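You operate a simulated robot arm through the tools that you are given. There is no shell and no other tool. Be economical: measure what you need, move in short steps, check, and stop when the job is done.

You run a simulated two-armed robot. Do the job below in one go: nothing can be reset, and whatever is moved stays where it is left.

JOB
Take the steel measure on the long bench top and put it away on the front of the table. Take the white cup on the long bench top and put it away on the low end of the desk. Take the lid off the blue tin on the long bench top and lay it down there. Take the green tin and leave it on the white pad on the long bench top. Shut the left bench door. Open the right bench door, fetch the brown bag from the long bench top and set it in the right bench cupboard and shut the door again. Put one of the tins from the long bench top on top of the card there. Take the white brush and leave it on the shelf under the cleaning table. The order is free. Set down upright: white cup, brown bag.

The check looks at the end state, three seconds after you hand in, the way a careful person would. Anything else that was tipped, shoved, dropped, spilled or broken makes it a failure. A push-on lid holds only when it is set on centred and level and pressed home; a screw cap is set on level and turned clockwise until tight.

ROBOT AND FRAMES
Two 7-joint arms with fingered hands on one trunk, on a base that drives. Base frame: it is fixed to the floor where the robot stands at the start and does not move with it; the origin is under the middle of the robot, x ahead of it, y to its left, z up; the surface under the hand at the start is at about z = 0.84. Readings come in m, rad, newtons and seconds.
The left shoulder is at the start at [0.2, 0.135, 0.82], the right one opposite. Places, roughly: blue tin [1.25, 0.25, 0.75]; brown bag [1.5, 0.5, 1]; card [1.75, 0.5, 0.75]; front of the table [-2.2, 6.6, 0.8]; green tin [1.5, 0.5, 0.75]; left bench door [1.8, 0.9, 0.4]; low end of the desk [1.3, 2.2, 0.8]; pad [1, 0.25, 0.75]; right bench cupboard [1.2, 0.2, 0.1]; right bench door [1.1, 0.4, 0.4]; shelf under the cleaning table [-2.2, 5.2, 0.4]; steel measure [0.5, 0, 1]; tin [1.5, 0.25, 0.75]; white brush (17x6x9 cm) [-2.1, 4.9, 0.8]; white cup (7x7x8 cm) [0.5, 0.2, 0.9]. Payload 4 kg a hand.
The tool frame of a hand sits at the grasp point between the pads (the TCP): z along the fingers, y along the line on which they close. The tips reach 0.025 m beyond it. The gripper opens to 0.088 m. The gripper's body begins 0.029 m behind the TCP. The gripper is a hand of 4 fingers: y runs from the thumb to the fingers, the wrist lies at [-0.013, -0.106, -0.174] in the tool frame, and closing takes about 1.5 s.
Orientation is that of the tool frame in the base frame, as [roll, pitch, yaw] about the fixed x, y, z axes, in that order (R = Rz(yaw) Ry(pitch) Rx(roll)). With the fingers straight down and the wrist toward the robot, the tool's x, y and z point along [0, 1, 0], [1, 0, 0] and [0, 0, -1] of the base frame.

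CONTROLS
- The arms move only by the tool arm_command. It takes "left_moves", "right_moves" or both (then of equal length, played together; a hand with none holds still); each is a list of rows, each a list of 6 numbers: the shift along the tool's x, y, z in m, then the turn, a rotation vector about the tool's x, y, z in rad. In form: [[dx, dy, dz, wx, wy, wz], ...]. A call has 1 to 12 rows; each row is the pose to reach, as a shift and turn from the pose commanded when the call began, along the tool's axes at that moment. "left_hand" and "right_hand" are, for a hand that has rows, the closure, from 0 (fully open) to 1 (shut), set as the call begins (left out, the last holds). Rows are played at 5 a second. More than 0.05 m and 0.15 rad between two rows, or a gripper value outside its range, and nothing of the call is played. A pose out of reach is approached as far as the arm can. The call stops where the force on the tool passes 40 N (or 10 N more than at its start, if that is more) or the arm is blocked; 0.2 s more then pass. The fingers move at their own pace (about 0.153 m/s each) and stop on an object; they squeeze with about 22 N. The grip force told is the motor's: it shows also when the fingers shut on nothing. Time passes only in rows, and 0.2 s behind the last, so rows that repeat a pose let the fingers close. The reply holds the time, the measured pose of the TCP, the force on the tool along the base axes, the opening and the grip force, in the units named above and with some noise, with the torque about the TCP (base axes, N m) and any sound that the robot's microphone picked up, and new pictures: "show" is both (left out), scene, wrist or none (wrist: the cameras of the hands that moved).
- Cameras (640 x 400 px; columns grow to the right, rows downward): "scene" is now at [0.1386, 0.0318, 1.4255]; the picture's right is [0.35, -0.94, 0.00], its down [-0.63, -0.24, -0.73] and it looks along [0.69, 0.26, -0.68] (base axes); focal length 296 px, centre (320, 200). "left" rides on the left gripper at [-0.064, -0.083, -0.098] in its tool frame; the picture's right is [-0.62, -0.37, 0.69], its down [0.71, -0.63, 0.30] and it looks along [0.32, 0.68, 0.65] (tool axes); focal length 265 px, centre (320, 200). "right" rides on the right gripper at [0.064, -0.083, -0.098] in its tool frame; the picture's right is [-0.62, 0.37, -0.69], its down [-0.71, -0.63, 0.30] and it looks along [-0.32, 0.68, 0.65] (tool axes); focal length 265 px, centre (320, 200). There is no depth. A picture from a camera that has moved, and an enlarged one, comes with that camera's place and axes in the base frame and with its lens.
- slide_trunk(by): slides the trunk up (or, below 0, down) by that many m; the arms and the scene camera ride with it, the base frame stays. It gives what a move gives, with no picture.
- steer(legs): drives the robot by 1 to 6 legs, each [ahead, left, turn to the left] in m, m and rad, along the robot's own axes; the way and the turn of a leg run together, so that a leg with both is an arc; at most 1.5 m and 3.142 rad a leg. The arms and the cameras ride along, it lands a little off, and it stops where it bumps. It gives what a move gives, and a new picture of the scene camera.
- curl_fingers(index, middle, ring, thumb_bend, thumb_turn, hand): sets how far each is bent, from 0 (flat) to 1 (curled in); at 0.3 the hand is open as for a grip, at 0.7 the pads meet at the TCP. One left out holds its place. A second passes; each finger stops where it meets its share of the squeeze, and holds until it gets a number again. A gripper value or a shape takes the hand back. It gives what a move gives, with no picture; readings hold the bend of each and the force on the fingers (four entries, about 0 where the hand has none), thumb and palm. thumb_turn goes from beside the hand (0) to across from the fingers (1), as for a grip.
- set_grasp(shape, hand): the hand has 4 fingers and takes this shape, open, in about a second: jaw (thumb against the fingers, like two jaws); tri (thumb and two fingers); tip (a fingertip pinch); poke (one finger out to press); point (the index stretched); flat (the hand flat); cup (the hand cupped); fist (a fist). The gripper value then closes the fingers along that shape, each until it touches; the sizes above hold for jaw. It gives what a move gives, with no picture.
- aim_head(pan, tilt): turns the head with the scene camera to pan (to the left, within 1.693 rad either way) and tilt (down, from -0.506 to 1.204), counted from straight ahead of the robot. It gives what a move gives, and a new picture of the scene camera.
- enlarge(camera, box): a new picture of the part [left, top, right, bottom] of that camera's present view, enlarged. It takes no simulated time.
- close_job(): hands the job in; it is judged then, once.

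Go step by step. Nothing tells you exact positions but the pictures and the camera data: compare them with the known pose of the tool, close in by small moves and look again before you grip or let go. The budget is 483 turns and 360 pictures, counting those below and the enlarged ones. Unless the task says otherwise, let go and move clear before handing in.

The tools are called after ">>>" as a command line: name --argument value ..., lists and objects as JSON in quotes. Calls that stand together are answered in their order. arm_command: Moves the arms, as the interface text tells. Its arguments: {"type":"object","properties":{"left_moves":{"type":"array"},"left_hand":{"type":"number"},"right_moves":{"type":"array"},"right_hand":{"type":"number"},"show":{"type":"string","enum":["both","scene","wrist","none"]}},"required":[]} The other tools are called the same way: slide_trunk (by) slides the trunk up or down; set_grasp (shape, hand) gives the hand a shape; curl_fingers (index, middle, ring, thumb_bend, thumb_turn, hand) moves the fingers one by one; steer (legs) drives the base; aim_head (pan, tilt) turns the head that bears the scene camera; enlarge (camera, box) takes an enlarged picture of a part of a camera's view; close_job () hands the job in.

At the start:

```text
time: 0.0
left_position: [0.369, 0.4461, 1.1061]
left_tool_rot: [-3.141, 0.0, 1.57]
left_force: [0.9, -1.1, -0.1]
left_torque: [0.0, -0.01, 0.0]
left_width: 0.0877
left_gripper_force: 0.0
left_shape: jaw
left_bend: [0.3, 0.3, 0.3, 0.3, 0.98]
left_finger forces: [0.0, 0.0, 0.0, 0.0, 0.0, 0.0]
right_position: [0.638, 0.0051, 1.1683]
right_tool_rot: [3.141, 0.001, 1.572]
right_force: [0.0, 1.2, 0.6]
right_torque: [-0.01, 0.02, -0.02]
right_width: 0.0874
right_gripper_force: 0.1
right_shape: jaw
right_bend: [0.3, 0.3, 0.3, 0.3, 0.98]
right_finger forces: [0.1, 0.0, 0.1, 0.0, 0.1, 0.0]
trunk travel left (down, up): [-0.425, 0.345]
robot x, y, heading: [-0.0005, -0.004, 0.004]
head pan, tilt: [0.363, 0.745]
```

scene: 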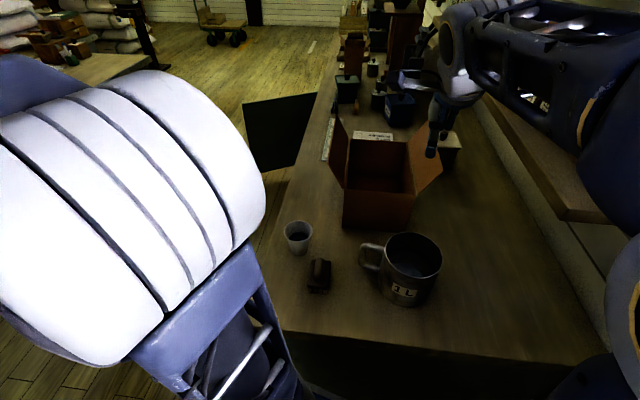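
right: 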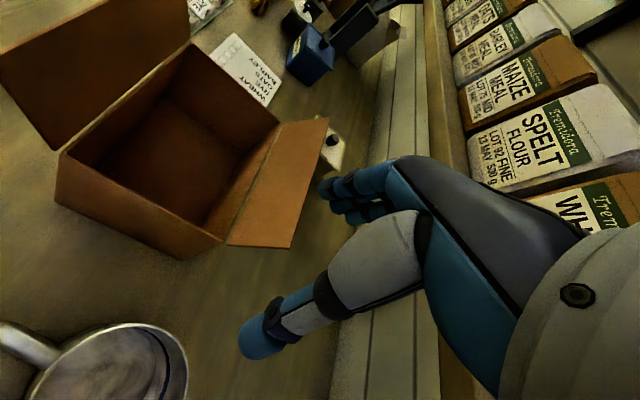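
left: 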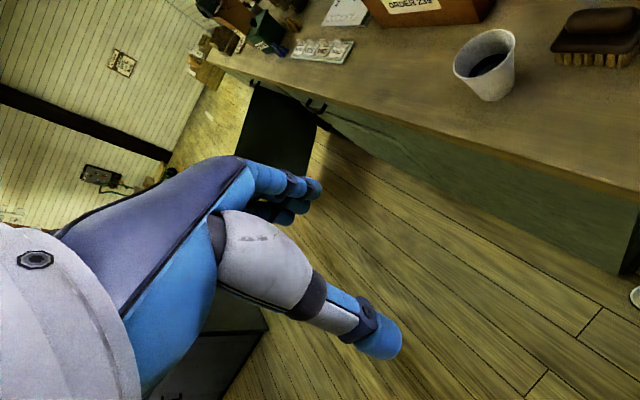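

I see the bench top with a cup, a brush, the steel measure, an open box and tins further away. First I take a closer look around.

>>> enlarge --camera "scene" --box '[230, 0, 490, 162]'

>>> aim_head --pan 0.3 --tilt 0.35

```text
2.46 times, centred on (360, 81) of scene
camera zoom: at [0.1386, 0.0318, 1.4255], right [0.35, -0.94, 0.0], down [-0.63, -0.24, -0.73], along [0.69, 0.26, -0.68], focal length 729 px, centre (222, 493)
```

zoom: 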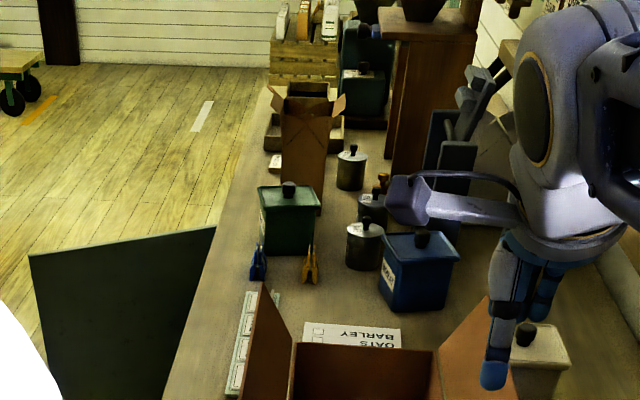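

```text
time: 0.9
left_position: [0.3693, 0.4475, 1.105]
left_tool_rot: [-3.142, 0.002, 1.57]
left_force: [-0.5, -0.2, 0.3]
left_torque: [0.0, 0.03, 0.0]
left_width: 0.0876
left_gripper_force: 0.2
left_shape: jaw
left_bend: [0.3, 0.3, 0.3, 0.3, 0.98]
left_finger forces: [0.1, 0.0, 0.0, 0.0, 0.0, 0.0]
right_position: [0.6375, 0.0055, 1.1679]
right_tool_rot: [-3.14, 0.001, 1.571]
right_force: [-0.3, -0.6, 0.7]
right_torque: [0.01, 0.03, 0.01]
right_width: 0.0876
right_gripper_force: 0.0
right_shape: jaw
right_bend: [0.3, 0.3, 0.3, 0.3, 0.98]
right_finger forces: [0.0, 0.0, 0.0, 0.1, 0.0, 0.1]
trunk travel left (down, up): [-0.425, 0.345]
robot x, y, heading: [0.0014, -0.0, -0.002]
head pan, tilt: [0.3, 0.351]
camera scene: at [0.1498, 0.0299, 1.4606], right [0.3, -0.96, 0.0], down [-0.33, -0.1, -0.94], along [0.9, 0.28, -0.34], focal length 296 px, centre (320, 200)
```

scene: 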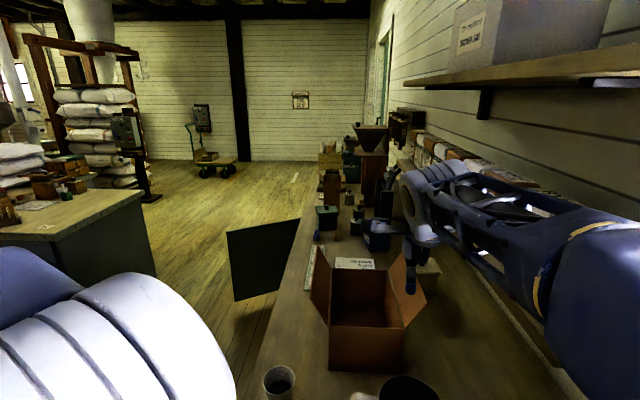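

>>> aim_head --pan 0.1 --tilt 0.95

```text
time: 1.9
left_position: [0.369, 0.4462, 1.1066]
left_tool_rot: [3.141, 0.0, 1.569]
left_force: [0.1, 0.8, 0.2]
left_torque: [0.01, 0.0, 0.0]
left_width: 0.0875
left_gripper_force: 0.1
left_shape: jaw
left_bend: [0.3, 0.3, 0.3, 0.3, 0.98]
left_finger forces: [0.0, 0.0, 0.1, 0.2, 0.1, 0.0]
right_position: [0.6369, 0.0065, 1.1681]
right_tool_rot: [3.141, 0.0, 1.573]
right_force: [0.2, 0.8, 0.5]
right_torque: [0.0, 0.0, 0.0]
right_width: 0.0879
right_gripper_force: 0.1
right_shape: jaw
right_bend: [0.3, 0.3, 0.3, 0.3, 0.98]
right_finger forces: [0.0, 0.0, 0.0, 0.1, 0.0, 0.0]
trunk travel left (down, up): [-0.425, 0.345]
robot x, y, heading: [0.0086, -0.0008, 0.001]
head pan, tilt: [0.099, 0.949]
camera scene: at [0.1333, 0.0096, 1.4096], right [0.1, -0.99, 0.0], down [-0.81, -0.08, -0.58], along [0.58, 0.06, -0.81], focal length 296 px, centre (320, 200)
```

scene: 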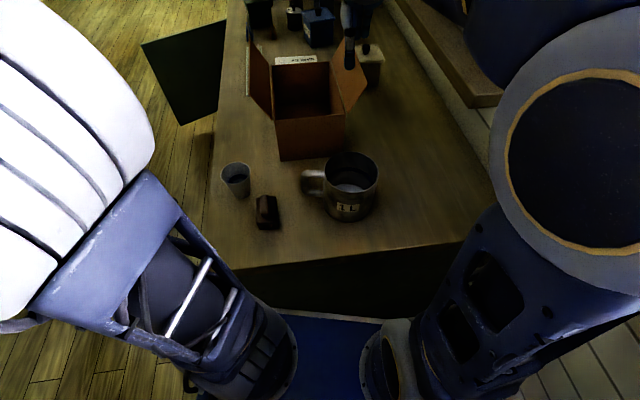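

>>> enlarge --camera "scene" --box '[200, 130, 400, 255]'

>>> enlarge --camera "left" --box '[240, 0, 640, 250]'

>>> enlarge --camera "right" --box '[140, 0, 460, 200]'

```text
3.20 times, centred on (300, 192) of scene
camera zoom: at [0.1333, 0.0096, 1.4096], right [0.1, -0.99, 0.0], down [-0.81, -0.08, -0.58], along [0.58, 0.06, -0.81], focal length 948 px, centre (384, 224)
```

zoom: 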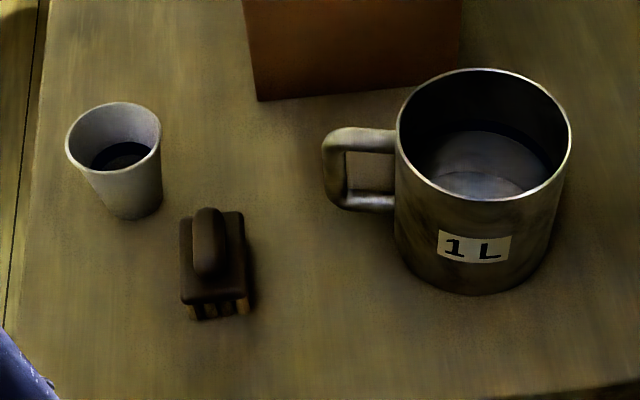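

```text
1.60 times, centred on (440, 125) of left
camera zoom: at [0.2856, 0.3812, 1.2042], right [-0.37, -0.62, -0.69], down [-0.63, 0.71, -0.3], along [0.68, 0.32, -0.65], focal length 425 px, centre (128, 320)
```

zoom: 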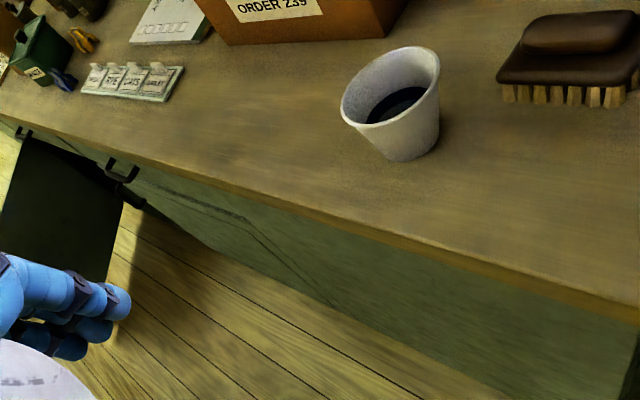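

```text
2.00 times, centred on (300, 100) of right
camera zoom: at [0.5532, 0.069, 1.2671], right [0.37, -0.62, 0.69], down [-0.63, -0.71, -0.3], along [0.68, -0.32, -0.65], focal length 531 px, centre (360, 400)
```

zoom: 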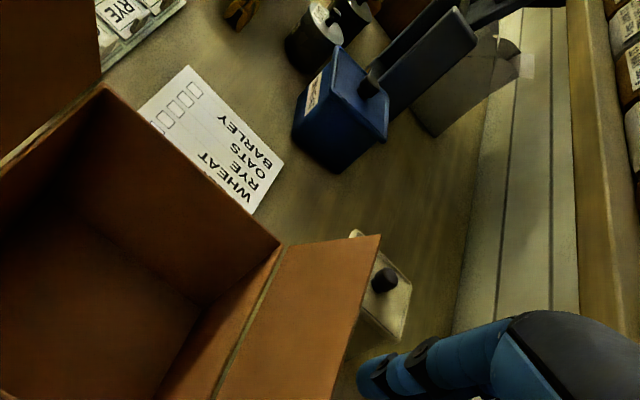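

The cup (about [0.536, 0.237], rim z 0.92) and the measure both seem to hold liquid, so they must stay level. I bring the left hand above the cup.

>>> arm_command --left_moves '[[-0.035, 0.028, 0, 0, 0, 0], [-0.07, 0.056, 0, 0, 0, 0], [-0.105, 0.084, 0.02, 0, 0, 0], [-0.14, 0.112, 0.04, 0, 0, 0], [-0.175, 0.14, 0.06, 0, 0, 0], [-0.209, 0.167, 0.08, 0, 0, 0]]' --left_hand 0

```text
time: 3.3
left_position: [0.5354, 0.2381, 1.0238]
left_tool_rot: [3.14, 0.0, 1.572]
left_force: [-0.4, 0.2, -1.2]
left_torque: [0.02, -0.01, -0.02]
left_width: 0.0878
left_gripper_force: 0.2
left_shape: jaw
left_bend: [0.3, 0.3, 0.3, 0.3, 0.98]
left_finger forces: [0.0, 0.1, 0.0, 0.1, 0.0, 0.1]
right_position: [0.6372, 0.0061, 1.1672]
right_tool_rot: [3.141, 0.0, 1.571]
right_force: [-0.4, -0.6, 0.9]
right_torque: [-0.04, -0.01, 0.01]
right_width: 0.0877
right_gripper_force: 0.1
right_shape: jaw
right_bend: [0.3, 0.3, 0.3, 0.3, 0.98]
right_finger forces: [0.0, 0.0, 0.0, 0.1, 0.0, 0.1]
trunk travel left (down, up): [-0.425, 0.345]
robot x, y, heading: [-0.0005, 0.0005, 0.004]
head pan, tilt: [0.099, 0.949]
camera scene: at [0.1331, 0.0096, 1.4095], right [0.1, -0.99, 0.0], down [-0.81, -0.08, -0.58], along [0.58, 0.06, -0.81], focal length 296 px, centre (320, 200)
camera left: at [0.4515, 0.1729, 1.1224], right [-0.37, -0.62, -0.69], down [-0.63, 0.71, -0.3], along [0.68, 0.33, -0.65], focal length 265 px, centre (320, 200)
```

scene: 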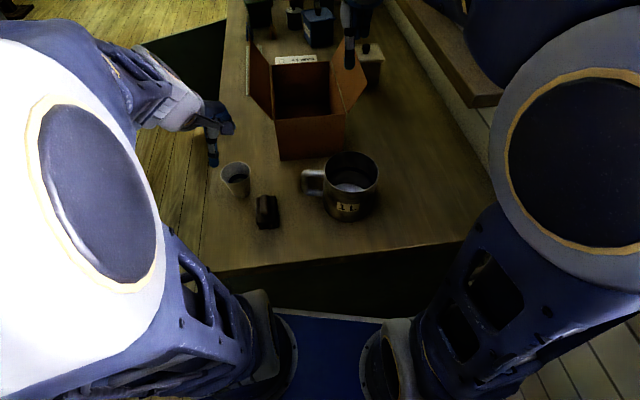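
left: 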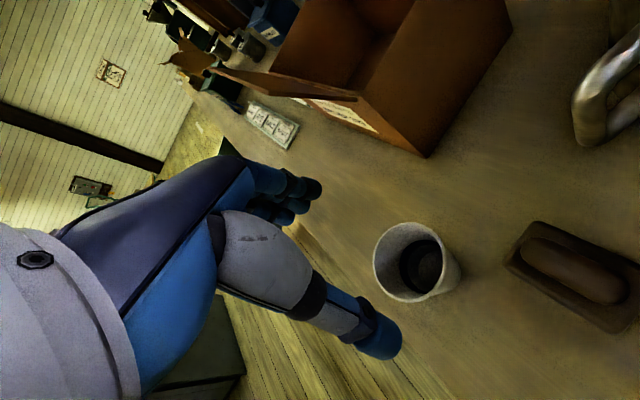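

The hand is well above the cup; I lower it and close gently.

>>> arm_command --left_moves '[[0, 0.003, 0.04, 0, 0, 0], [0, 0.003, 0.08, 0, 0, 0], [0, 0.003, 0.105, 0, 0, 0], [0, 0.003, 0.128, 0, 0, 0]]' --show "wrist"

```text
time: 4.3
left_position: [0.539, 0.2368, 0.8965]
left_tool_rot: [3.141, -0.001, 1.57]
left_force: [0.4, -0.1, 0.1]
left_torque: [-0.03, -0.01, -0.04]
left_width: 0.0878
left_gripper_force: 0.1
left_shape: jaw
left_bend: [0.3, 0.3, 0.3, 0.3, 0.98]
left_finger forces: [0.1, 0.0, 0.1, 0.0, 0.1, 0.1]
right_position: [0.6374, 0.0057, 1.1687]
right_tool_rot: [3.141, 0.0, 1.57]
right_force: [0.0, 0.4, -0.5]
right_torque: [-0.03, 0.01, -0.01]
right_width: 0.0876
right_gripper_force: 0.1
right_shape: jaw
right_bend: [0.3, 0.3, 0.3, 0.3, 0.98]
right_finger forces: [0.0, 0.1, 0.0, 0.1, 0.1, 0.1]
trunk travel left (down, up): [-0.425, 0.345]
robot x, y, heading: [-0.0011, 0.0045, 0.003]
head pan, tilt: [0.099, 0.949]
camera left: at [0.4552, 0.1723, 0.9957], right [-0.37, -0.62, -0.69], down [-0.63, 0.71, -0.3], along [0.68, 0.32, -0.65], focal length 265 px, centre (320, 200)
```

left: 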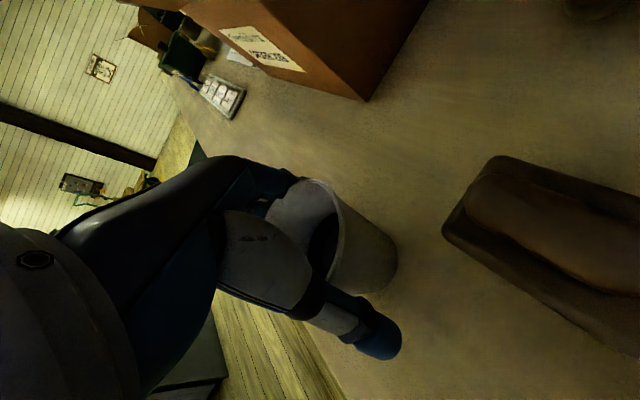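

>>> arm_command --left_moves '[[0, 0, 0, 0, 0, 0], [0, 0, 0, 0, 0, 0], [0, 0, 0, 0, 0, 0], [0, 0, 0, 0, 0, 0], [0, 0, 0, 0, 0, 0], [0, 0, 0, 0, 0, 0], [0, 0, 0, 0, 0, 0]]' --left_hand 1 --show "wrist"

```text
time: 5.9
left_position: [0.5398, 0.2374, 0.8981]
left_tool_rot: [-3.141, -0.001, 1.571]
left_force: [0.3, -0.2, 0.3]
left_torque: [0.0, 0.01, -0.01]
left_width: 0.0447
left_gripper_force: 22.1
left_shape: jaw
left_bend: [0.74, 0.43, 0.45, 0.71, 1.0]
left_finger forces: [11.8, 6.5, 2.6, 0.1, 19.5, 0.0]
right_position: [0.6368, 0.0046, 1.1678]
right_tool_rot: [-3.141, -0.002, 1.57]
right_force: [-0.5, -0.6, -1.5]
right_torque: [0.0, 0.01, 0.01]
right_width: 0.0876
right_gripper_force: 0.0
right_shape: jaw
right_bend: [0.3, 0.3, 0.3, 0.3, 0.98]
right_finger forces: [0.0, 0.0, 0.0, 0.1, 0.0, 0.0]
trunk travel left (down, up): [-0.425, 0.345]
robot x, y, heading: [0.0015, -0.002, -0.004]
head pan, tilt: [0.099, 0.949]
camera left: at [0.4554, 0.1723, 0.9959], right [-0.37, -0.62, -0.69], down [-0.63, 0.71, -0.3], along [0.68, 0.32, -0.65], focal length 265 px, centre (320, 200)
```

left: 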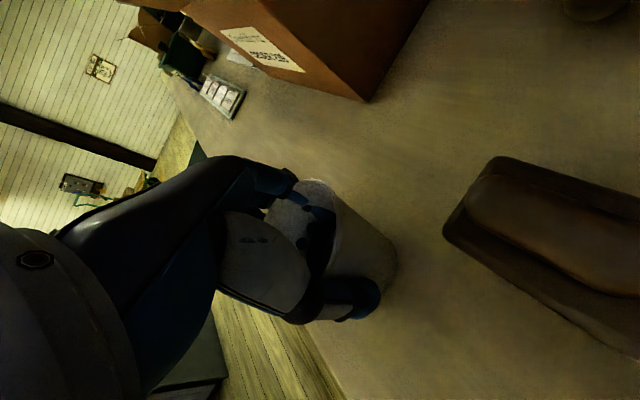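

>>> enlarge --camera "left" --box '[180, 120, 460, 340]'

>>> enlarge --camera "scene" --box '[160, 100, 320, 240]'

```text
1.82 times, centred on (320, 230) of left
camera zoom: at [0.4554, 0.1723, 0.9959], right [-0.37, -0.62, -0.69], down [-0.63, 0.71, -0.3], along [0.68, 0.32, -0.65], focal length 483 px, centre (320, 146)
```

zoom: 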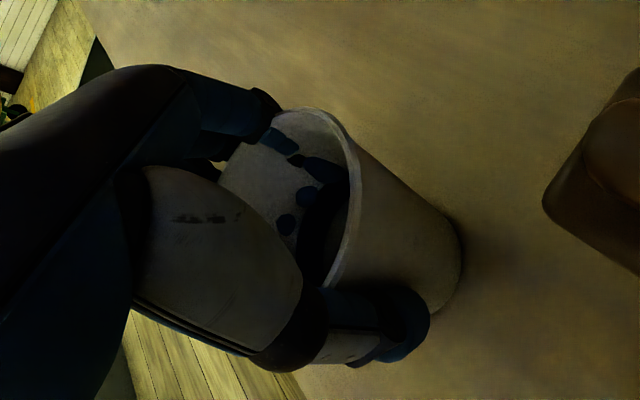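

```text
2.86 times, centred on (240, 170) of scene
camera zoom: at [0.1333, 0.0095, 1.4095], right [0.1, -1.0, 0.0], down [-0.81, -0.08, -0.58], along [0.58, 0.06, -0.81], focal length 846 px, centre (549, 286)
```

zoom: 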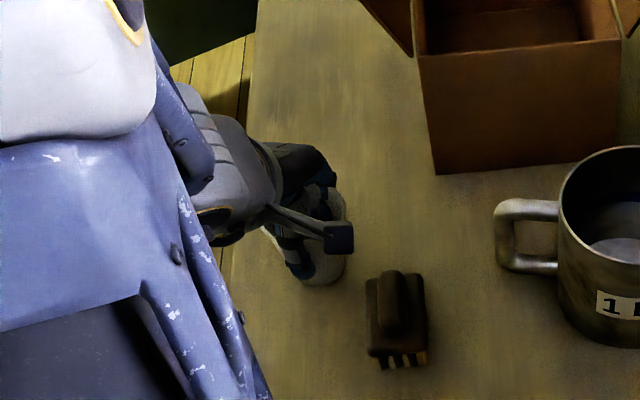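

The cup is gripped; I lift it slightly and check it hangs level.

>>> arm_command --left_moves '[[0, 0, -0.01, 0, 0, 0], [0, 0, -0.02, 0, 0, 0], [0, 0, -0.035, 0, 0, 0], [0, 0, -0.05, 0, 0, 0], [0, 0, -0.065, 0, 0, 0], [0, 0, -0.08, 0, 0, 0]]'

```text
time: 7.3
left_position: [0.5371, 0.2369, 0.978]
left_tool_rot: [3.141, 0.0, 1.571]
left_force: [0.6, -0.6, 0.4]
left_torque: [0.01, -0.03, -0.02]
left_width: 0.045
left_gripper_force: 21.5
left_shape: jaw
left_bend: [0.74, 0.43, 0.45, 0.71, 1.0]
left_finger forces: [11.9, 6.4, 2.8, 0.0, 19.2, 0.0]
right_position: [0.6368, 0.0058, 1.1679]
right_tool_rot: [-3.141, 0.0, 1.57]
right_force: [0.9, 0.3, -0.2]
right_torque: [0.0, 0.03, -0.04]
right_width: 0.0876
right_gripper_force: 0.1
right_shape: jaw
right_bend: [0.3, 0.3, 0.3, 0.3, 0.98]
right_finger forces: [0.0, 0.1, 0.1, 0.0, 0.1, 0.0]
trunk travel left (down, up): [-0.425, 0.345]
robot x, y, heading: [0.0013, -0.0003, -0.002]
head pan, tilt: [0.099, 0.949]
camera scene: at [0.1333, 0.0095, 1.4095], right [0.1, -1.0, 0.0], down [-0.81, -0.08, -0.58], along [0.58, 0.06, -0.81], focal length 296 px, centre (320, 200)
camera left: at [0.4556, 0.1722, 1.076], right [-0.37, -0.62, -0.69], down [-0.63, 0.71, -0.3], along [0.68, 0.33, -0.65], focal length 265 px, centre (320, 200)
```

scene: 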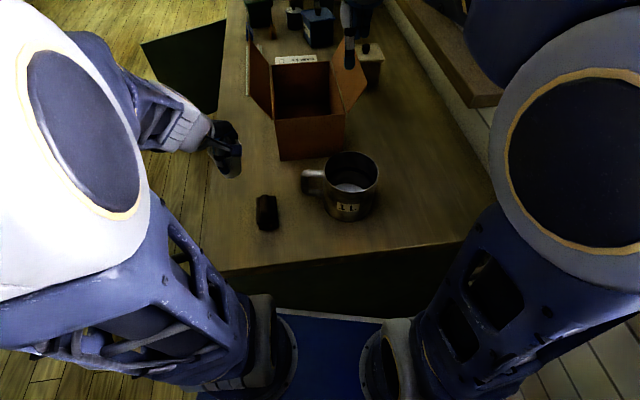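
left: 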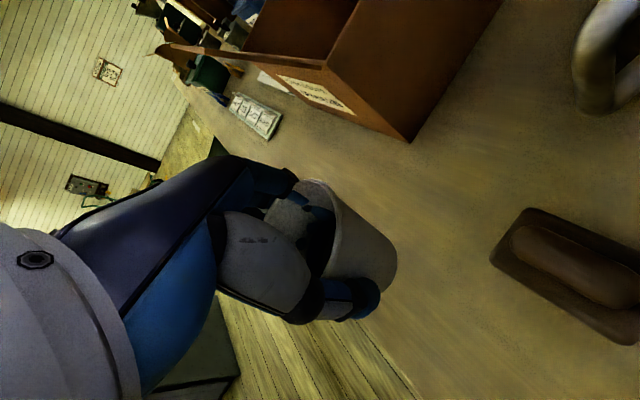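

Cup held securely. Now I look left toward the desk to plan the drive.

>>> aim_head --pan 1.1 --tilt 0.35

>>> aim_head --pan 1.65 --tilt 0.2

```text
time: 8.5
left_position: [0.5387, 0.2383, 0.9757]
left_tool_rot: [-3.141, 0.0, 1.569]
left_force: [0.7, 0.2, 0.3]
left_torque: [-0.03, -0.01, 0.01]
left_width: 0.0451
left_gripper_force: 22.2
left_shape: jaw
left_bend: [0.74, 0.43, 0.45, 0.71, 1.0]
left_finger forces: [11.8, 6.5, 2.8, 0.0, 19.2, 0.0]
right_position: [0.6374, 0.0048, 1.1678]
right_tool_rot: [3.14, 0.001, 1.571]
right_force: [-1.0, 0.1, 0.2]
right_torque: [0.02, -0.02, -0.02]
right_width: 0.0875
right_gripper_force: 0.1
right_shape: jaw
right_bend: [0.3, 0.3, 0.3, 0.3, 0.98]
right_finger forces: [0.0, 0.0, 0.0, 0.0, 0.0, 0.0]
trunk travel left (down, up): [-0.425, 0.345]
robot x, y, heading: [0.001, -0.0017, 0.003]
head pan, tilt: [1.1, 0.351]
camera scene: at [0.1032, 0.0852, 1.4606], right [0.89, -0.45, 0.0], down [-0.16, -0.31, -0.94], along [0.43, 0.84, -0.34], focal length 296 px, centre (320, 200)
```

scene: 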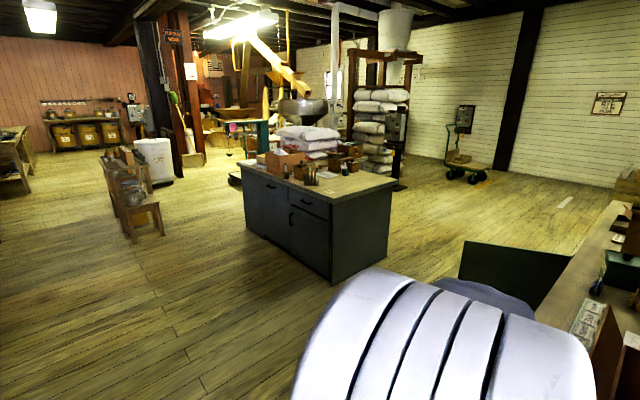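

```text
time: 9.5
left_position: [0.539, 0.2374, 0.9784]
left_tool_rot: [3.14, 0.002, 1.572]
left_force: [0.4, 0.6, -0.2]
left_torque: [0.02, -0.01, 0.01]
left_width: 0.045
left_gripper_force: 22.6
left_shape: jaw
left_bend: [0.74, 0.43, 0.45, 0.71, 1.0]
left_finger forces: [11.8, 6.5, 2.8, 0.1, 19.2, 0.1]
right_position: [0.6371, 0.006, 1.1669]
right_tool_rot: [3.141, 0.0, 1.57]
right_force: [-0.7, -0.7, 0.2]
right_torque: [-0.02, 0.03, 0.01]
right_width: 0.0876
right_gripper_force: 0.0
right_shape: jaw
right_bend: [0.3, 0.3, 0.3, 0.3, 0.98]
right_finger forces: [0.0, 0.0, 0.0, 0.0, 0.0, 0.1]
trunk travel left (down, up): [-0.425, 0.345]
robot x, y, heading: [0.0005, 0.0, 0.002]
head pan, tilt: [1.649, 0.201]
camera scene: at [0.0537, 0.0952, 1.4747], right [1.0, 0.08, 0.0], down [0.02, -0.2, -0.98], along [-0.08, 0.98, -0.2], focal length 296 px, centre (320, 200)
```

scene: 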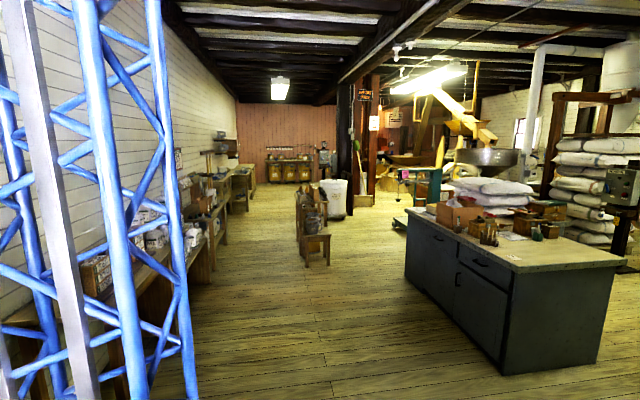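

>>> enlarge --camera "scene" --box '[380, 160, 640, 322]'

>>> enlarge --camera "scene" --box '[180, 130, 380, 280]'

```text
2.46 times, centred on (510, 241) of scene
camera zoom: at [0.0537, 0.0952, 1.4747], right [1.0, 0.08, 0.0], down [0.02, -0.2, -0.98], along [-0.08, 0.98, -0.2], focal length 729 px, centre (-148, 99)
```

zoom: 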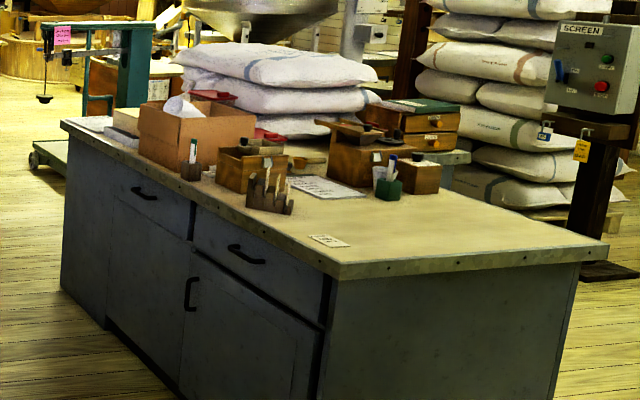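

```text
2.67 times, centred on (280, 205) of scene
camera zoom: at [0.0537, 0.0952, 1.4747], right [1.0, 0.08, 0.0], down [0.02, -0.2, -0.98], along [-0.08, 0.98, -0.2], focal length 790 px, centre (427, 187)
```

zoom: 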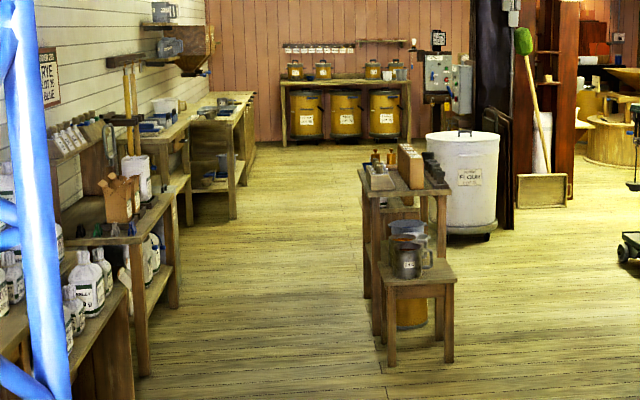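

The desk stands across the aisle with a clear near end. I back away from the bench and drive along the aisle toward it with the cup held level.

>>> steer --legs '[[-0.3, 0, 0], [0, 0.9, 0], [0.7, 0, 0]]'

>>> aim_head --pan 0.7 --tilt 0.5

```text
time: 19.2
left_position: [0.9531, 1.11, 0.9769]
left_tool_rot: [3.141, 0.0, 1.566]
left_force: [-0.5, 0.3, -0.8]
left_torque: [0.04, 0.02, -0.02]
left_width: 0.0447
left_gripper_force: 22.0
left_shape: jaw
left_bend: [0.74, 0.43, 0.45, 0.71, 1.0]
left_finger forces: [11.8, 6.5, 2.8, 0.0, 19.1, 0.1]
right_position: [1.05, 0.8777, 1.1682]
right_tool_rot: [3.141, -0.001, 1.566]
right_force: [0.1, -0.1, -0.1]
right_torque: [-0.01, -0.01, 0.02]
right_width: 0.0874
right_gripper_force: 0.0
right_shape: jaw
right_bend: [0.3, 0.3, 0.3, 0.3, 0.98]
right_finger forces: [0.0, 0.0, 0.1, 0.0, 0.1, 0.1]
trunk travel left (down, up): [-0.425, 0.345]
robot x, y, heading: [0.4141, 0.8781, -0.006]
head pan, tilt: [1.649, 0.201]
camera scene: at [0.4671, 0.9709, 1.4747], right [1.0, 0.07, 0.0], down [0.01, -0.2, -0.98], along [-0.07, 0.98, -0.2], focal length 296 px, centre (320, 200)
```

scene: 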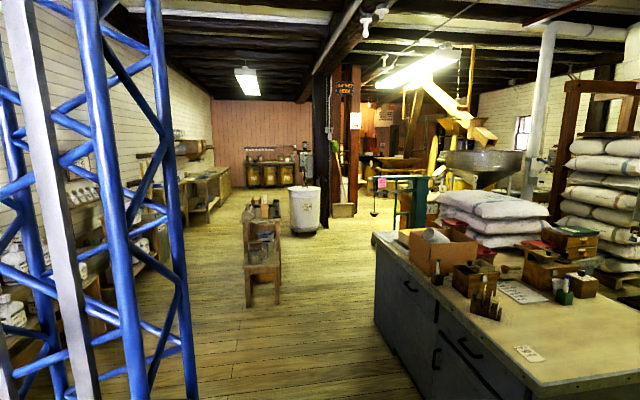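

```text
time: 20.5
left_position: [0.9531, 1.1108, 0.9766]
left_tool_rot: [-3.141, 0.0, 1.565]
left_force: [0.3, -0.1, -0.1]
left_torque: [-0.01, 0.04, 0.0]
left_width: 0.0448
left_gripper_force: 21.9
left_shape: jaw
left_bend: [0.74, 0.43, 0.45, 0.71, 1.0]
left_finger forces: [11.8, 6.5, 2.7, 0.0, 19.2, 0.1]
right_position: [1.0502, 0.878, 1.168]
right_tool_rot: [-3.141, 0.0, 1.565]
right_force: [0.2, 0.3, -0.3]
right_torque: [0.02, -0.01, 0.04]
right_width: 0.0877
right_gripper_force: 0.1
right_shape: jaw
right_bend: [0.3, 0.3, 0.3, 0.3, 0.98]
right_finger forces: [0.0, 0.1, 0.0, 0.1, 0.0, 0.1]
trunk travel left (down, up): [-0.425, 0.345]
robot x, y, heading: [0.4105, 0.875, -0.003]
head pan, tilt: [0.7, 0.499]
camera scene: at [0.5438, 0.9362, 1.447], right [0.64, -0.77, 0.0], down [-0.37, -0.31, -0.88], along [0.67, 0.56, -0.48], focal length 296 px, centre (320, 200)
```

scene: 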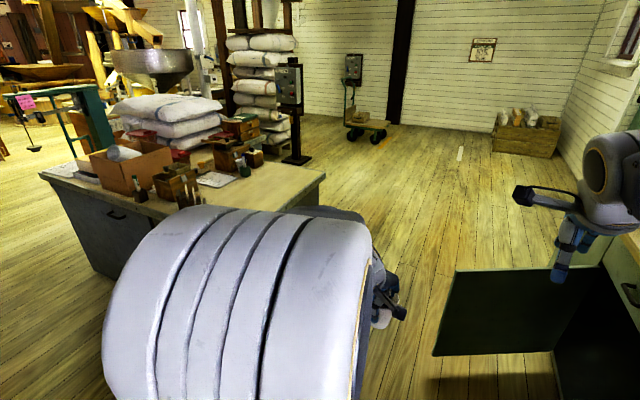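

The desk top is at z≈0.76 with its near edge running from about [1.05, 1.76] to [1.75, 1.91]. I move closer, turned partly toward it.

>>> steer --legs '[[0.49, 0.375, 0], [0, 0, 0.66]]'

>>> aim_head --pan 0.35 --tilt 0.75

```text
time: 25.7
left_position: [1.1938, 1.7646, 0.9772]
left_tool_rot: [3.141, 0.001, 2.228]
left_force: [-0.5, 0.4, 0.8]
left_torque: [-0.03, 0.02, -0.01]
left_width: 0.0445
left_gripper_force: 22.0
left_shape: jaw
left_bend: [0.74, 0.43, 0.45, 0.71, 1.0]
left_finger forces: [11.8, 6.4, 2.8, 0.0, 18.9, 0.0]
right_position: [1.4138, 1.6394, 1.1688]
right_tool_rot: [-3.14, 0.0, 2.227]
right_force: [0.5, -0.3, 0.1]
right_torque: [0.02, 0.01, 0.0]
right_width: 0.0877
right_gripper_force: 0.0
right_shape: jaw
right_bend: [0.3, 0.3, 0.3, 0.3, 0.98]
right_finger forces: [0.0, 0.1, 0.0, 0.0, 0.0, 0.0]
trunk travel left (down, up): [-0.425, 0.345]
robot x, y, heading: [0.9077, 1.2451, 0.654]
head pan, tilt: [0.7, 0.499]
camera scene: at [0.9795, 1.3746, 1.447], right [0.98, -0.21, 0.0], down [-0.1, -0.47, -0.88], along [0.19, 0.86, -0.48], focal length 296 px, centre (320, 200)
```

scene: 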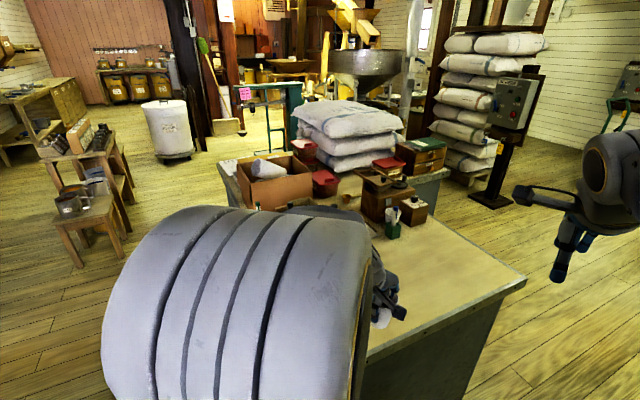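

```text
time: 26.6
left_position: [1.1935, 1.7637, 0.9764]
left_tool_rot: [3.141, 0.0, 2.227]
left_force: [0.3, -0.3, -0.4]
left_torque: [-0.01, -0.04, 0.02]
left_width: 0.0445
left_gripper_force: 22.4
left_shape: jaw
left_bend: [0.74, 0.43, 0.45, 0.71, 1.0]
left_finger forces: [11.6, 6.5, 2.7, 0.0, 19.0, 0.0]
right_position: [1.4136, 1.6403, 1.1677]
right_tool_rot: [-3.141, 0.0, 2.227]
right_force: [-0.4, 1.3, 0.3]
right_torque: [0.01, -0.01, 0.01]
right_width: 0.0877
right_gripper_force: 0.0
right_shape: jaw
right_bend: [0.3, 0.3, 0.3, 0.3, 0.98]
right_finger forces: [0.0, 0.1, 0.1, 0.1, 0.1, 0.0]
trunk travel left (down, up): [-0.425, 0.345]
robot x, y, heading: [0.9124, 1.2463, 0.657]
head pan, tilt: [0.351, 0.75]
camera scene: at [1.0044, 1.3558, 1.4251], right [0.85, -0.53, 0.0], down [-0.36, -0.58, -0.73], along [0.39, 0.62, -0.68], focal length 296 px, centre (320, 200)
```

scene: 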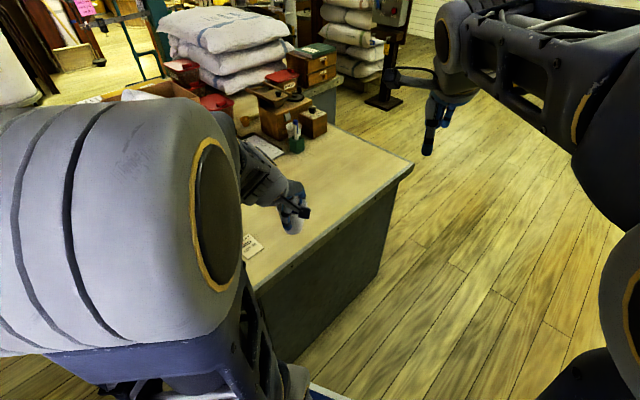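

>>> arm_command --left_moves '[[0.009, 0.037, 0, 0, 0, 0], [0.018, 0.074, 0, 0, 0, 0], [0.027, 0.111, 0, 0, 0, 0], [0.036, 0.148, 0, 0, 0, 0], [0.045, 0.185, 0, 0, 0, 0], [0.054, 0.222, 0, 0, 0, 0], [0.063, 0.259, 0.02, 0, 0, 0], [0.073, 0.292, 0.05, 0, 0, 0], [0.073, 0.292, 0.08, 0, 0, 0], [0.073, 0.292, 0.11, 0, 0, 0]]'

```text
time: 28.8
left_position: [1.3816, 1.9998, 0.8689]
left_tool_rot: [3.14, 0.0, 2.227]
left_force: [-0.1, -1.4, -0.4]
left_torque: [0.0, -0.01, 0.0]
left_width: 0.0444
left_gripper_force: 21.5
left_shape: jaw
left_bend: [0.74, 0.43, 0.45, 0.71, 1.0]
left_finger forces: [11.7, 6.5, 2.9, 0.1, 18.8, 0.1]
right_position: [1.4138, 1.6396, 1.1674]
right_tool_rot: [3.141, 0.0, 2.227]
right_force: [-0.6, -0.7, -0.9]
right_torque: [-0.01, 0.0, 0.02]
right_width: 0.0876
right_gripper_force: 0.1
right_shape: jaw
right_bend: [0.3, 0.3, 0.3, 0.3, 0.98]
right_finger forces: [0.1, 0.0, 0.0, 0.1, 0.0, 0.0]
trunk travel left (down, up): [-0.425, 0.345]
robot x, y, heading: [0.9108, 1.2488, 0.659]
head pan, tilt: [0.351, 0.75]
camera scene: at [1.0044, 1.3556, 1.4251], right [0.85, -0.53, 0.0], down [-0.36, -0.58, -0.73], along [0.39, 0.62, -0.68], focal length 296 px, centre (320, 200)
camera left: at [1.3547, 1.8963, 0.9668], right [0.09, -0.72, -0.69], down [-0.93, 0.18, -0.3], along [0.34, 0.67, -0.65], focal length 265 px, centre (320, 200)
```

scene: 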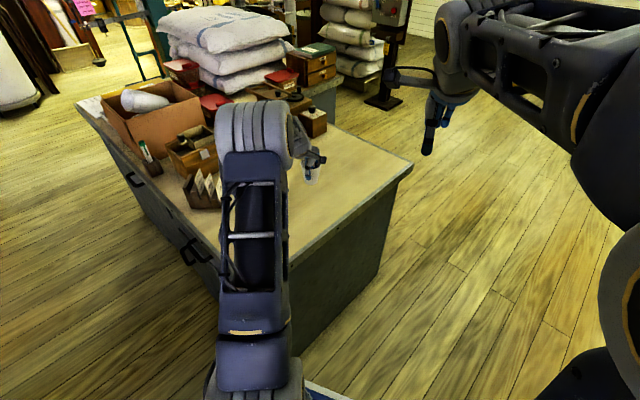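
left: 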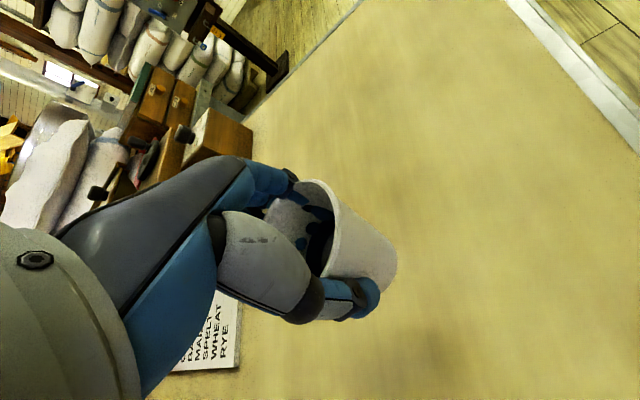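

Clear table under the cup. I lower it in small steps watching the force.

>>> arm_command --left_moves '[[0, 0, 0.02, 0, 0, 0], [0, 0, 0.035, 0, 0, 0], [0, 0, 0.042, 0, 0, 0]]' --show "wrist"

```text
time: 29.6
left_position: [1.3806, 1.9977, 0.8259]
left_tool_rot: [-3.141, 0.0, 2.225]
left_force: [-0.1, -0.4, -0.7]
left_torque: [0.0, 0.01, -0.02]
left_width: 0.0447
left_gripper_force: 22.2
left_shape: jaw
left_bend: [0.74, 0.43, 0.45, 0.71, 1.0]
left_finger forces: [11.6, 6.4, 2.9, 0.0, 18.9, 0.0]
right_position: [1.4131, 1.6392, 1.169]
right_tool_rot: [3.141, 0.001, 2.227]
right_force: [0.5, -0.1, 0.0]
right_torque: [0.06, 0.02, 0.01]
right_width: 0.0876
right_gripper_force: 0.1
right_shape: jaw
right_bend: [0.3, 0.3, 0.3, 0.3, 0.98]
right_finger forces: [0.1, 0.0, 0.0, 0.0, 0.0, 0.0]
trunk travel left (down, up): [-0.425, 0.345]
robot x, y, heading: [0.9093, 1.2475, 0.659]
head pan, tilt: [0.351, 0.75]
camera left: at [1.3541, 1.8964, 0.9243], right [0.09, -0.72, -0.69], down [-0.94, 0.18, -0.3], along [0.34, 0.67, -0.65], focal length 265 px, centre (320, 200)
```

left: 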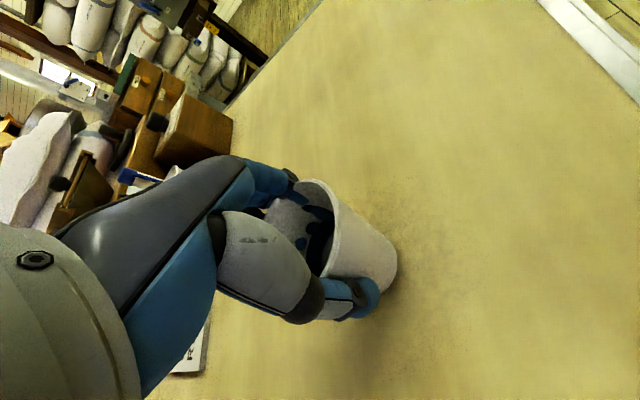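

>>> arm_command --left_moves '[[0, 0, 0.005, 0, 0, 0], [0, 0, 0.005, 0, 0, 0], [0, 0, 0.008, 0, 0, 0], [0, 0, 0.008, 0, 0, 0]]' --show "none"

```text
time: 30.6
left_position: [1.3812, 1.9977, 0.8173]
left_tool_rot: [-3.14, -0.001, 2.226]
left_force: [-0.4, -0.2, 0.2]
left_torque: [-0.02, -0.01, -0.01]
left_width: 0.0445
left_gripper_force: 21.6
left_shape: jaw
left_bend: [0.74, 0.43, 0.45, 0.71, 1.0]
left_finger forces: [11.7, 6.4, 2.9, 0.0, 18.9, 0.1]
right_position: [1.4133, 1.6389, 1.1679]
right_tool_rot: [3.141, 0.0, 2.226]
right_force: [-0.7, -0.4, -0.2]
right_torque: [-0.01, 0.0, 0.0]
right_width: 0.0874
right_gripper_force: 0.0
right_shape: jaw
right_bend: [0.3, 0.3, 0.3, 0.3, 0.98]
right_finger forces: [0.0, 0.0, 0.0, 0.0, 0.0, 0.0]
trunk travel left (down, up): [-0.425, 0.345]
robot x, y, heading: [0.9133, 1.2437, 0.657]
head pan, tilt: [0.351, 0.75]
```

>>> arm_command --left_moves '[[0, 0, 0.004, 0, 0, 0], [0, 0, 0.004, 0, 0, 0], [0, 0, 0.004, 0, 0, 0]]' --show "none"

>>> arm_command --left_moves '[[0, 0, 0.003, 0, 0, 0], [0, 0, 0.003, 0, 0, 0], [0, 0, 0.003, 0, 0, 0]]' --show "wrist"

```text
time: 31.4
left_position: [1.3809, 2.0005, 0.8147]
left_tool_rot: [3.14, -0.001, 2.228]
left_force: [-3.0, -2.3, 12.6]
left_torque: [0.04, -0.04, -0.02]
left_width: 0.0443
left_gripper_force: 21.7
left_shape: jaw
left_bend: [0.74, 0.43, 0.46, 0.71, 1.0]
left_finger forces: [10.9, 6.2, 2.7, 0.0, 21.5, 0.0]
right_position: [1.4138, 1.6397, 1.1696]
right_tool_rot: [-3.141, -0.001, 2.226]
right_force: [0.9, 0.3, 0.7]
right_torque: [-0.03, 0.02, 0.0]
right_width: 0.0878
right_gripper_force: 0.0
right_shape: jaw
right_bend: [0.3, 0.3, 0.3, 0.3, 0.98]
right_finger forces: [0.0, 0.1, 0.0, 0.1, 0.0, 0.0]
trunk travel left (down, up): [-0.425, 0.345]
robot x, y, heading: [0.914, 1.2467, 0.662]
head pan, tilt: [0.351, 0.75]
```

```text
time: 32.2
left_position: [1.3815, 1.9996, 0.8102]
left_tool_rot: [-3.141, 0.001, 2.227]
left_force: [-0.2, -0.1, 6.9]
left_torque: [0.16, -0.09, 0.02]
left_width: 0.0422
left_gripper_force: 22.0
left_shape: jaw
left_bend: [0.75, 0.44, 0.46, 0.72, 1.0]
left_finger forces: [11.1, 6.6, 3.8, 0.1, 19.4, 0.0]
right_position: [1.4133, 1.64, 1.1674]
right_tool_rot: [3.141, 0.001, 2.227]
right_force: [0.6, 0.8, 0.1]
right_torque: [0.0, -0.03, 0.03]
right_width: 0.0872
right_gripper_force: 0.0
right_shape: jaw
right_bend: [0.3, 0.3, 0.3, 0.3, 0.98]
right_finger forces: [0.0, 0.0, 0.1, 0.0, 0.0, 0.0]
trunk travel left (down, up): [-0.425, 0.345]
robot x, y, heading: [0.9132, 1.2466, 0.656]
head pan, tilt: [0.351, 0.75]
camera left: at [1.3543, 1.8971, 0.909], right [0.09, -0.72, -0.69], down [-0.94, 0.18, -0.3], along [0.34, 0.67, -0.65], focal length 265 px, centre (320, 200)
```

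left: 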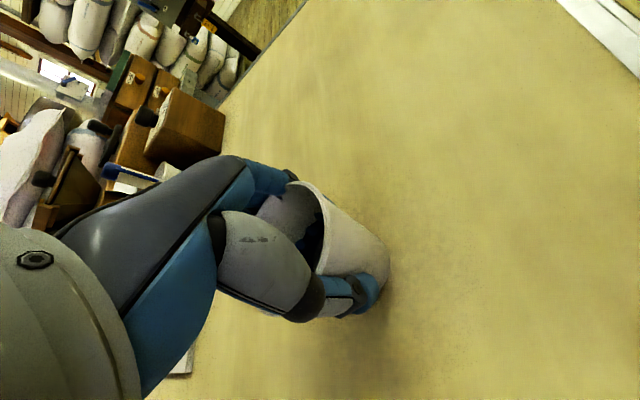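

The cup has met the desk. I release.

>>> arm_command --left_moves '[[0, 0, -0.001, 0, 0, 0], [0, 0, -0.001, 0, 0, 0], [0, 0, -0.001, 0, 0, 0], [0, 0, -0.001, 0, 0, 0], [0, 0, -0.001, 0, 0, 0], [0, 0, -0.001, 0, 0, 0]]' --left_hand 0 --show "wrist"

```text
time: 33.6
left_position: [1.3805, 1.9989, 0.8119]
left_tool_rot: [3.141, -0.001, 2.228]
left_force: [0.9, 0.5, 0.2]
left_torque: [-0.02, 0.0, 0.05]
left_width: 0.0877
left_gripper_force: 0.0
left_shape: jaw
left_bend: [0.3, 0.3, 0.3, 0.3, 0.98]
left_finger forces: [0.0, 0.0, 0.0, 0.1, 0.0, 0.0]
right_position: [1.4125, 1.6404, 1.1671]
right_tool_rot: [-3.141, 0.0, 2.227]
right_force: [0.4, 0.0, -0.1]
right_torque: [0.0, -0.02, 0.03]
right_width: 0.0875
right_gripper_force: 0.0
right_shape: jaw
right_bend: [0.3, 0.3, 0.3, 0.3, 0.98]
right_finger forces: [0.1, 0.1, 0.0, 0.0, 0.0, 0.0]
trunk travel left (down, up): [-0.425, 0.345]
robot x, y, heading: [0.913, 1.2444, 0.659]
head pan, tilt: [0.351, 0.75]
camera left: at [1.3544, 1.8969, 0.9106], right [0.09, -0.72, -0.69], down [-0.94, 0.18, -0.3], along [0.34, 0.67, -0.65], focal length 265 px, centre (320, 200)
```

left: 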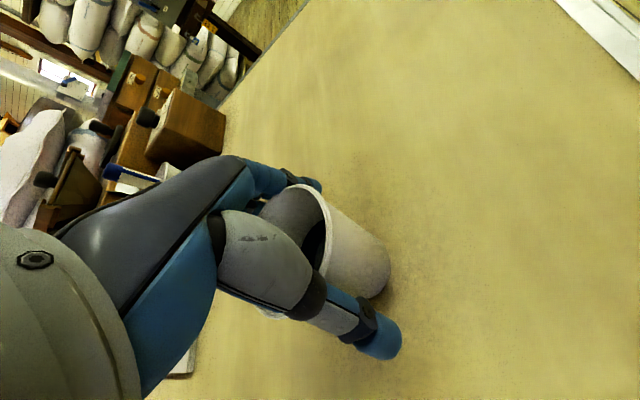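

>>> arm_command --left_moves '[[0, 0, -0.03, 0, 0, 0], [0, 0, -0.07, 0, 0, 0], [0, 0, -0.12, 0, 0, 0], [0, 0, -0.165, 0, 0, 0], [-0.01, -0.04, -0.2, 0, 0, 0], [-0.02, -0.08, -0.22, 0, 0, 0], [-0.03, -0.12, -0.25, 0, 0, 0], [-0.04, -0.16, -0.28, 0, 0, 0], [-0.05, -0.2, -0.3, 0, 0, 0], [-0.06, -0.245, -0.3, 0, 0, 0], [-0.073, -0.292, -0.3, 0, 0, 0]]'

```text
refused: row 5 steps farther than a row can; nothing moved
```

>>> arm_command --left_moves '[[0, 0, -0.03, 0, 0, 0], [0, 0, -0.07, 0, 0, 0], [0, 0, -0.115, 0, 0, 0], [0, 0, -0.16, 0, 0, 0], [-0.01, -0.03, -0.19, 0, 0, 0], [-0.02, -0.06, -0.22, 0, 0, 0], [-0.03, -0.095, -0.25, 0, 0, 0], [-0.04, -0.13, -0.28, 0, 0, 0], [-0.05, -0.17, -0.3, 0, 0, 0], [-0.06, -0.215, -0.3, 0, 0, 0], [-0.065, -0.26, -0.3, 0, 0, 0], [-0.073, -0.292, -0.3, 0, 0, 0]]'

```text
time: 36.2
left_position: [1.1938, 1.7632, 1.1117]
left_tool_rot: [-3.141, -0.001, 2.226]
left_force: [-0.9, 0.3, -0.8]
left_torque: [-0.02, -0.01, 0.0]
left_width: 0.0877
left_gripper_force: 0.0
left_shape: jaw
left_bend: [0.3, 0.3, 0.3, 0.3, 0.98]
left_finger forces: [0.0, 0.1, 0.0, 0.1, 0.0, 0.0]
right_position: [1.4136, 1.6406, 1.168]
right_tool_rot: [-3.141, 0.0, 2.227]
right_force: [0.4, -0.7, 0.5]
right_torque: [0.0, 0.0, 0.0]
right_width: 0.0877
right_gripper_force: 0.0
right_shape: jaw
right_bend: [0.3, 0.3, 0.3, 0.3, 0.98]
right_finger forces: [0.0, 0.0, 0.1, 0.1, 0.0, 0.1]
trunk travel left (down, up): [-0.425, 0.345]
robot x, y, heading: [0.9102, 1.2457, 0.656]
head pan, tilt: [0.351, 0.75]
camera scene: at [1.0046, 1.3559, 1.425], right [0.85, -0.53, 0.0], down [-0.36, -0.58, -0.73], along [0.39, 0.62, -0.68], focal length 296 px, centre (320, 200)
camera left: at [1.1675, 1.6603, 1.2102], right [0.09, -0.72, -0.69], down [-0.94, 0.18, -0.3], along [0.34, 0.67, -0.65], focal length 265 px, centre (320, 200)
```

scene: 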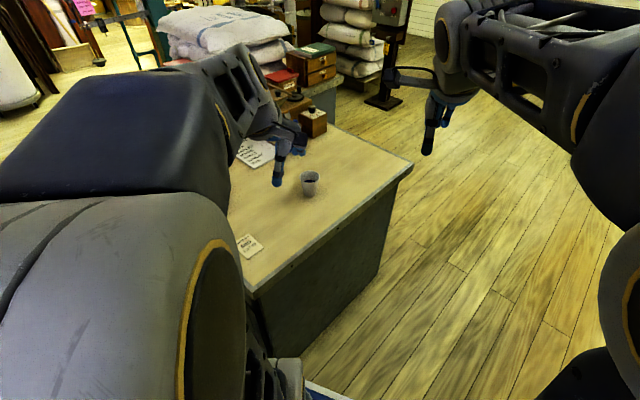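
left: 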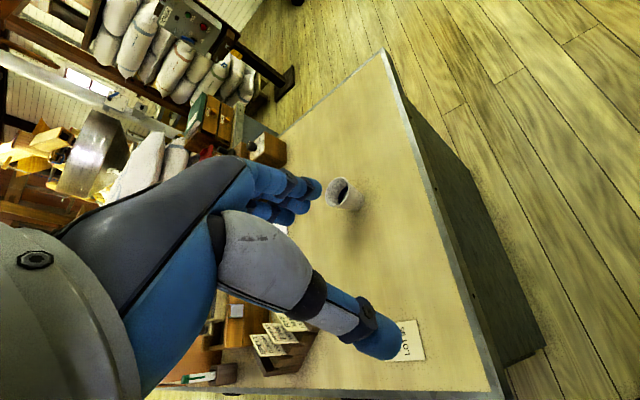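

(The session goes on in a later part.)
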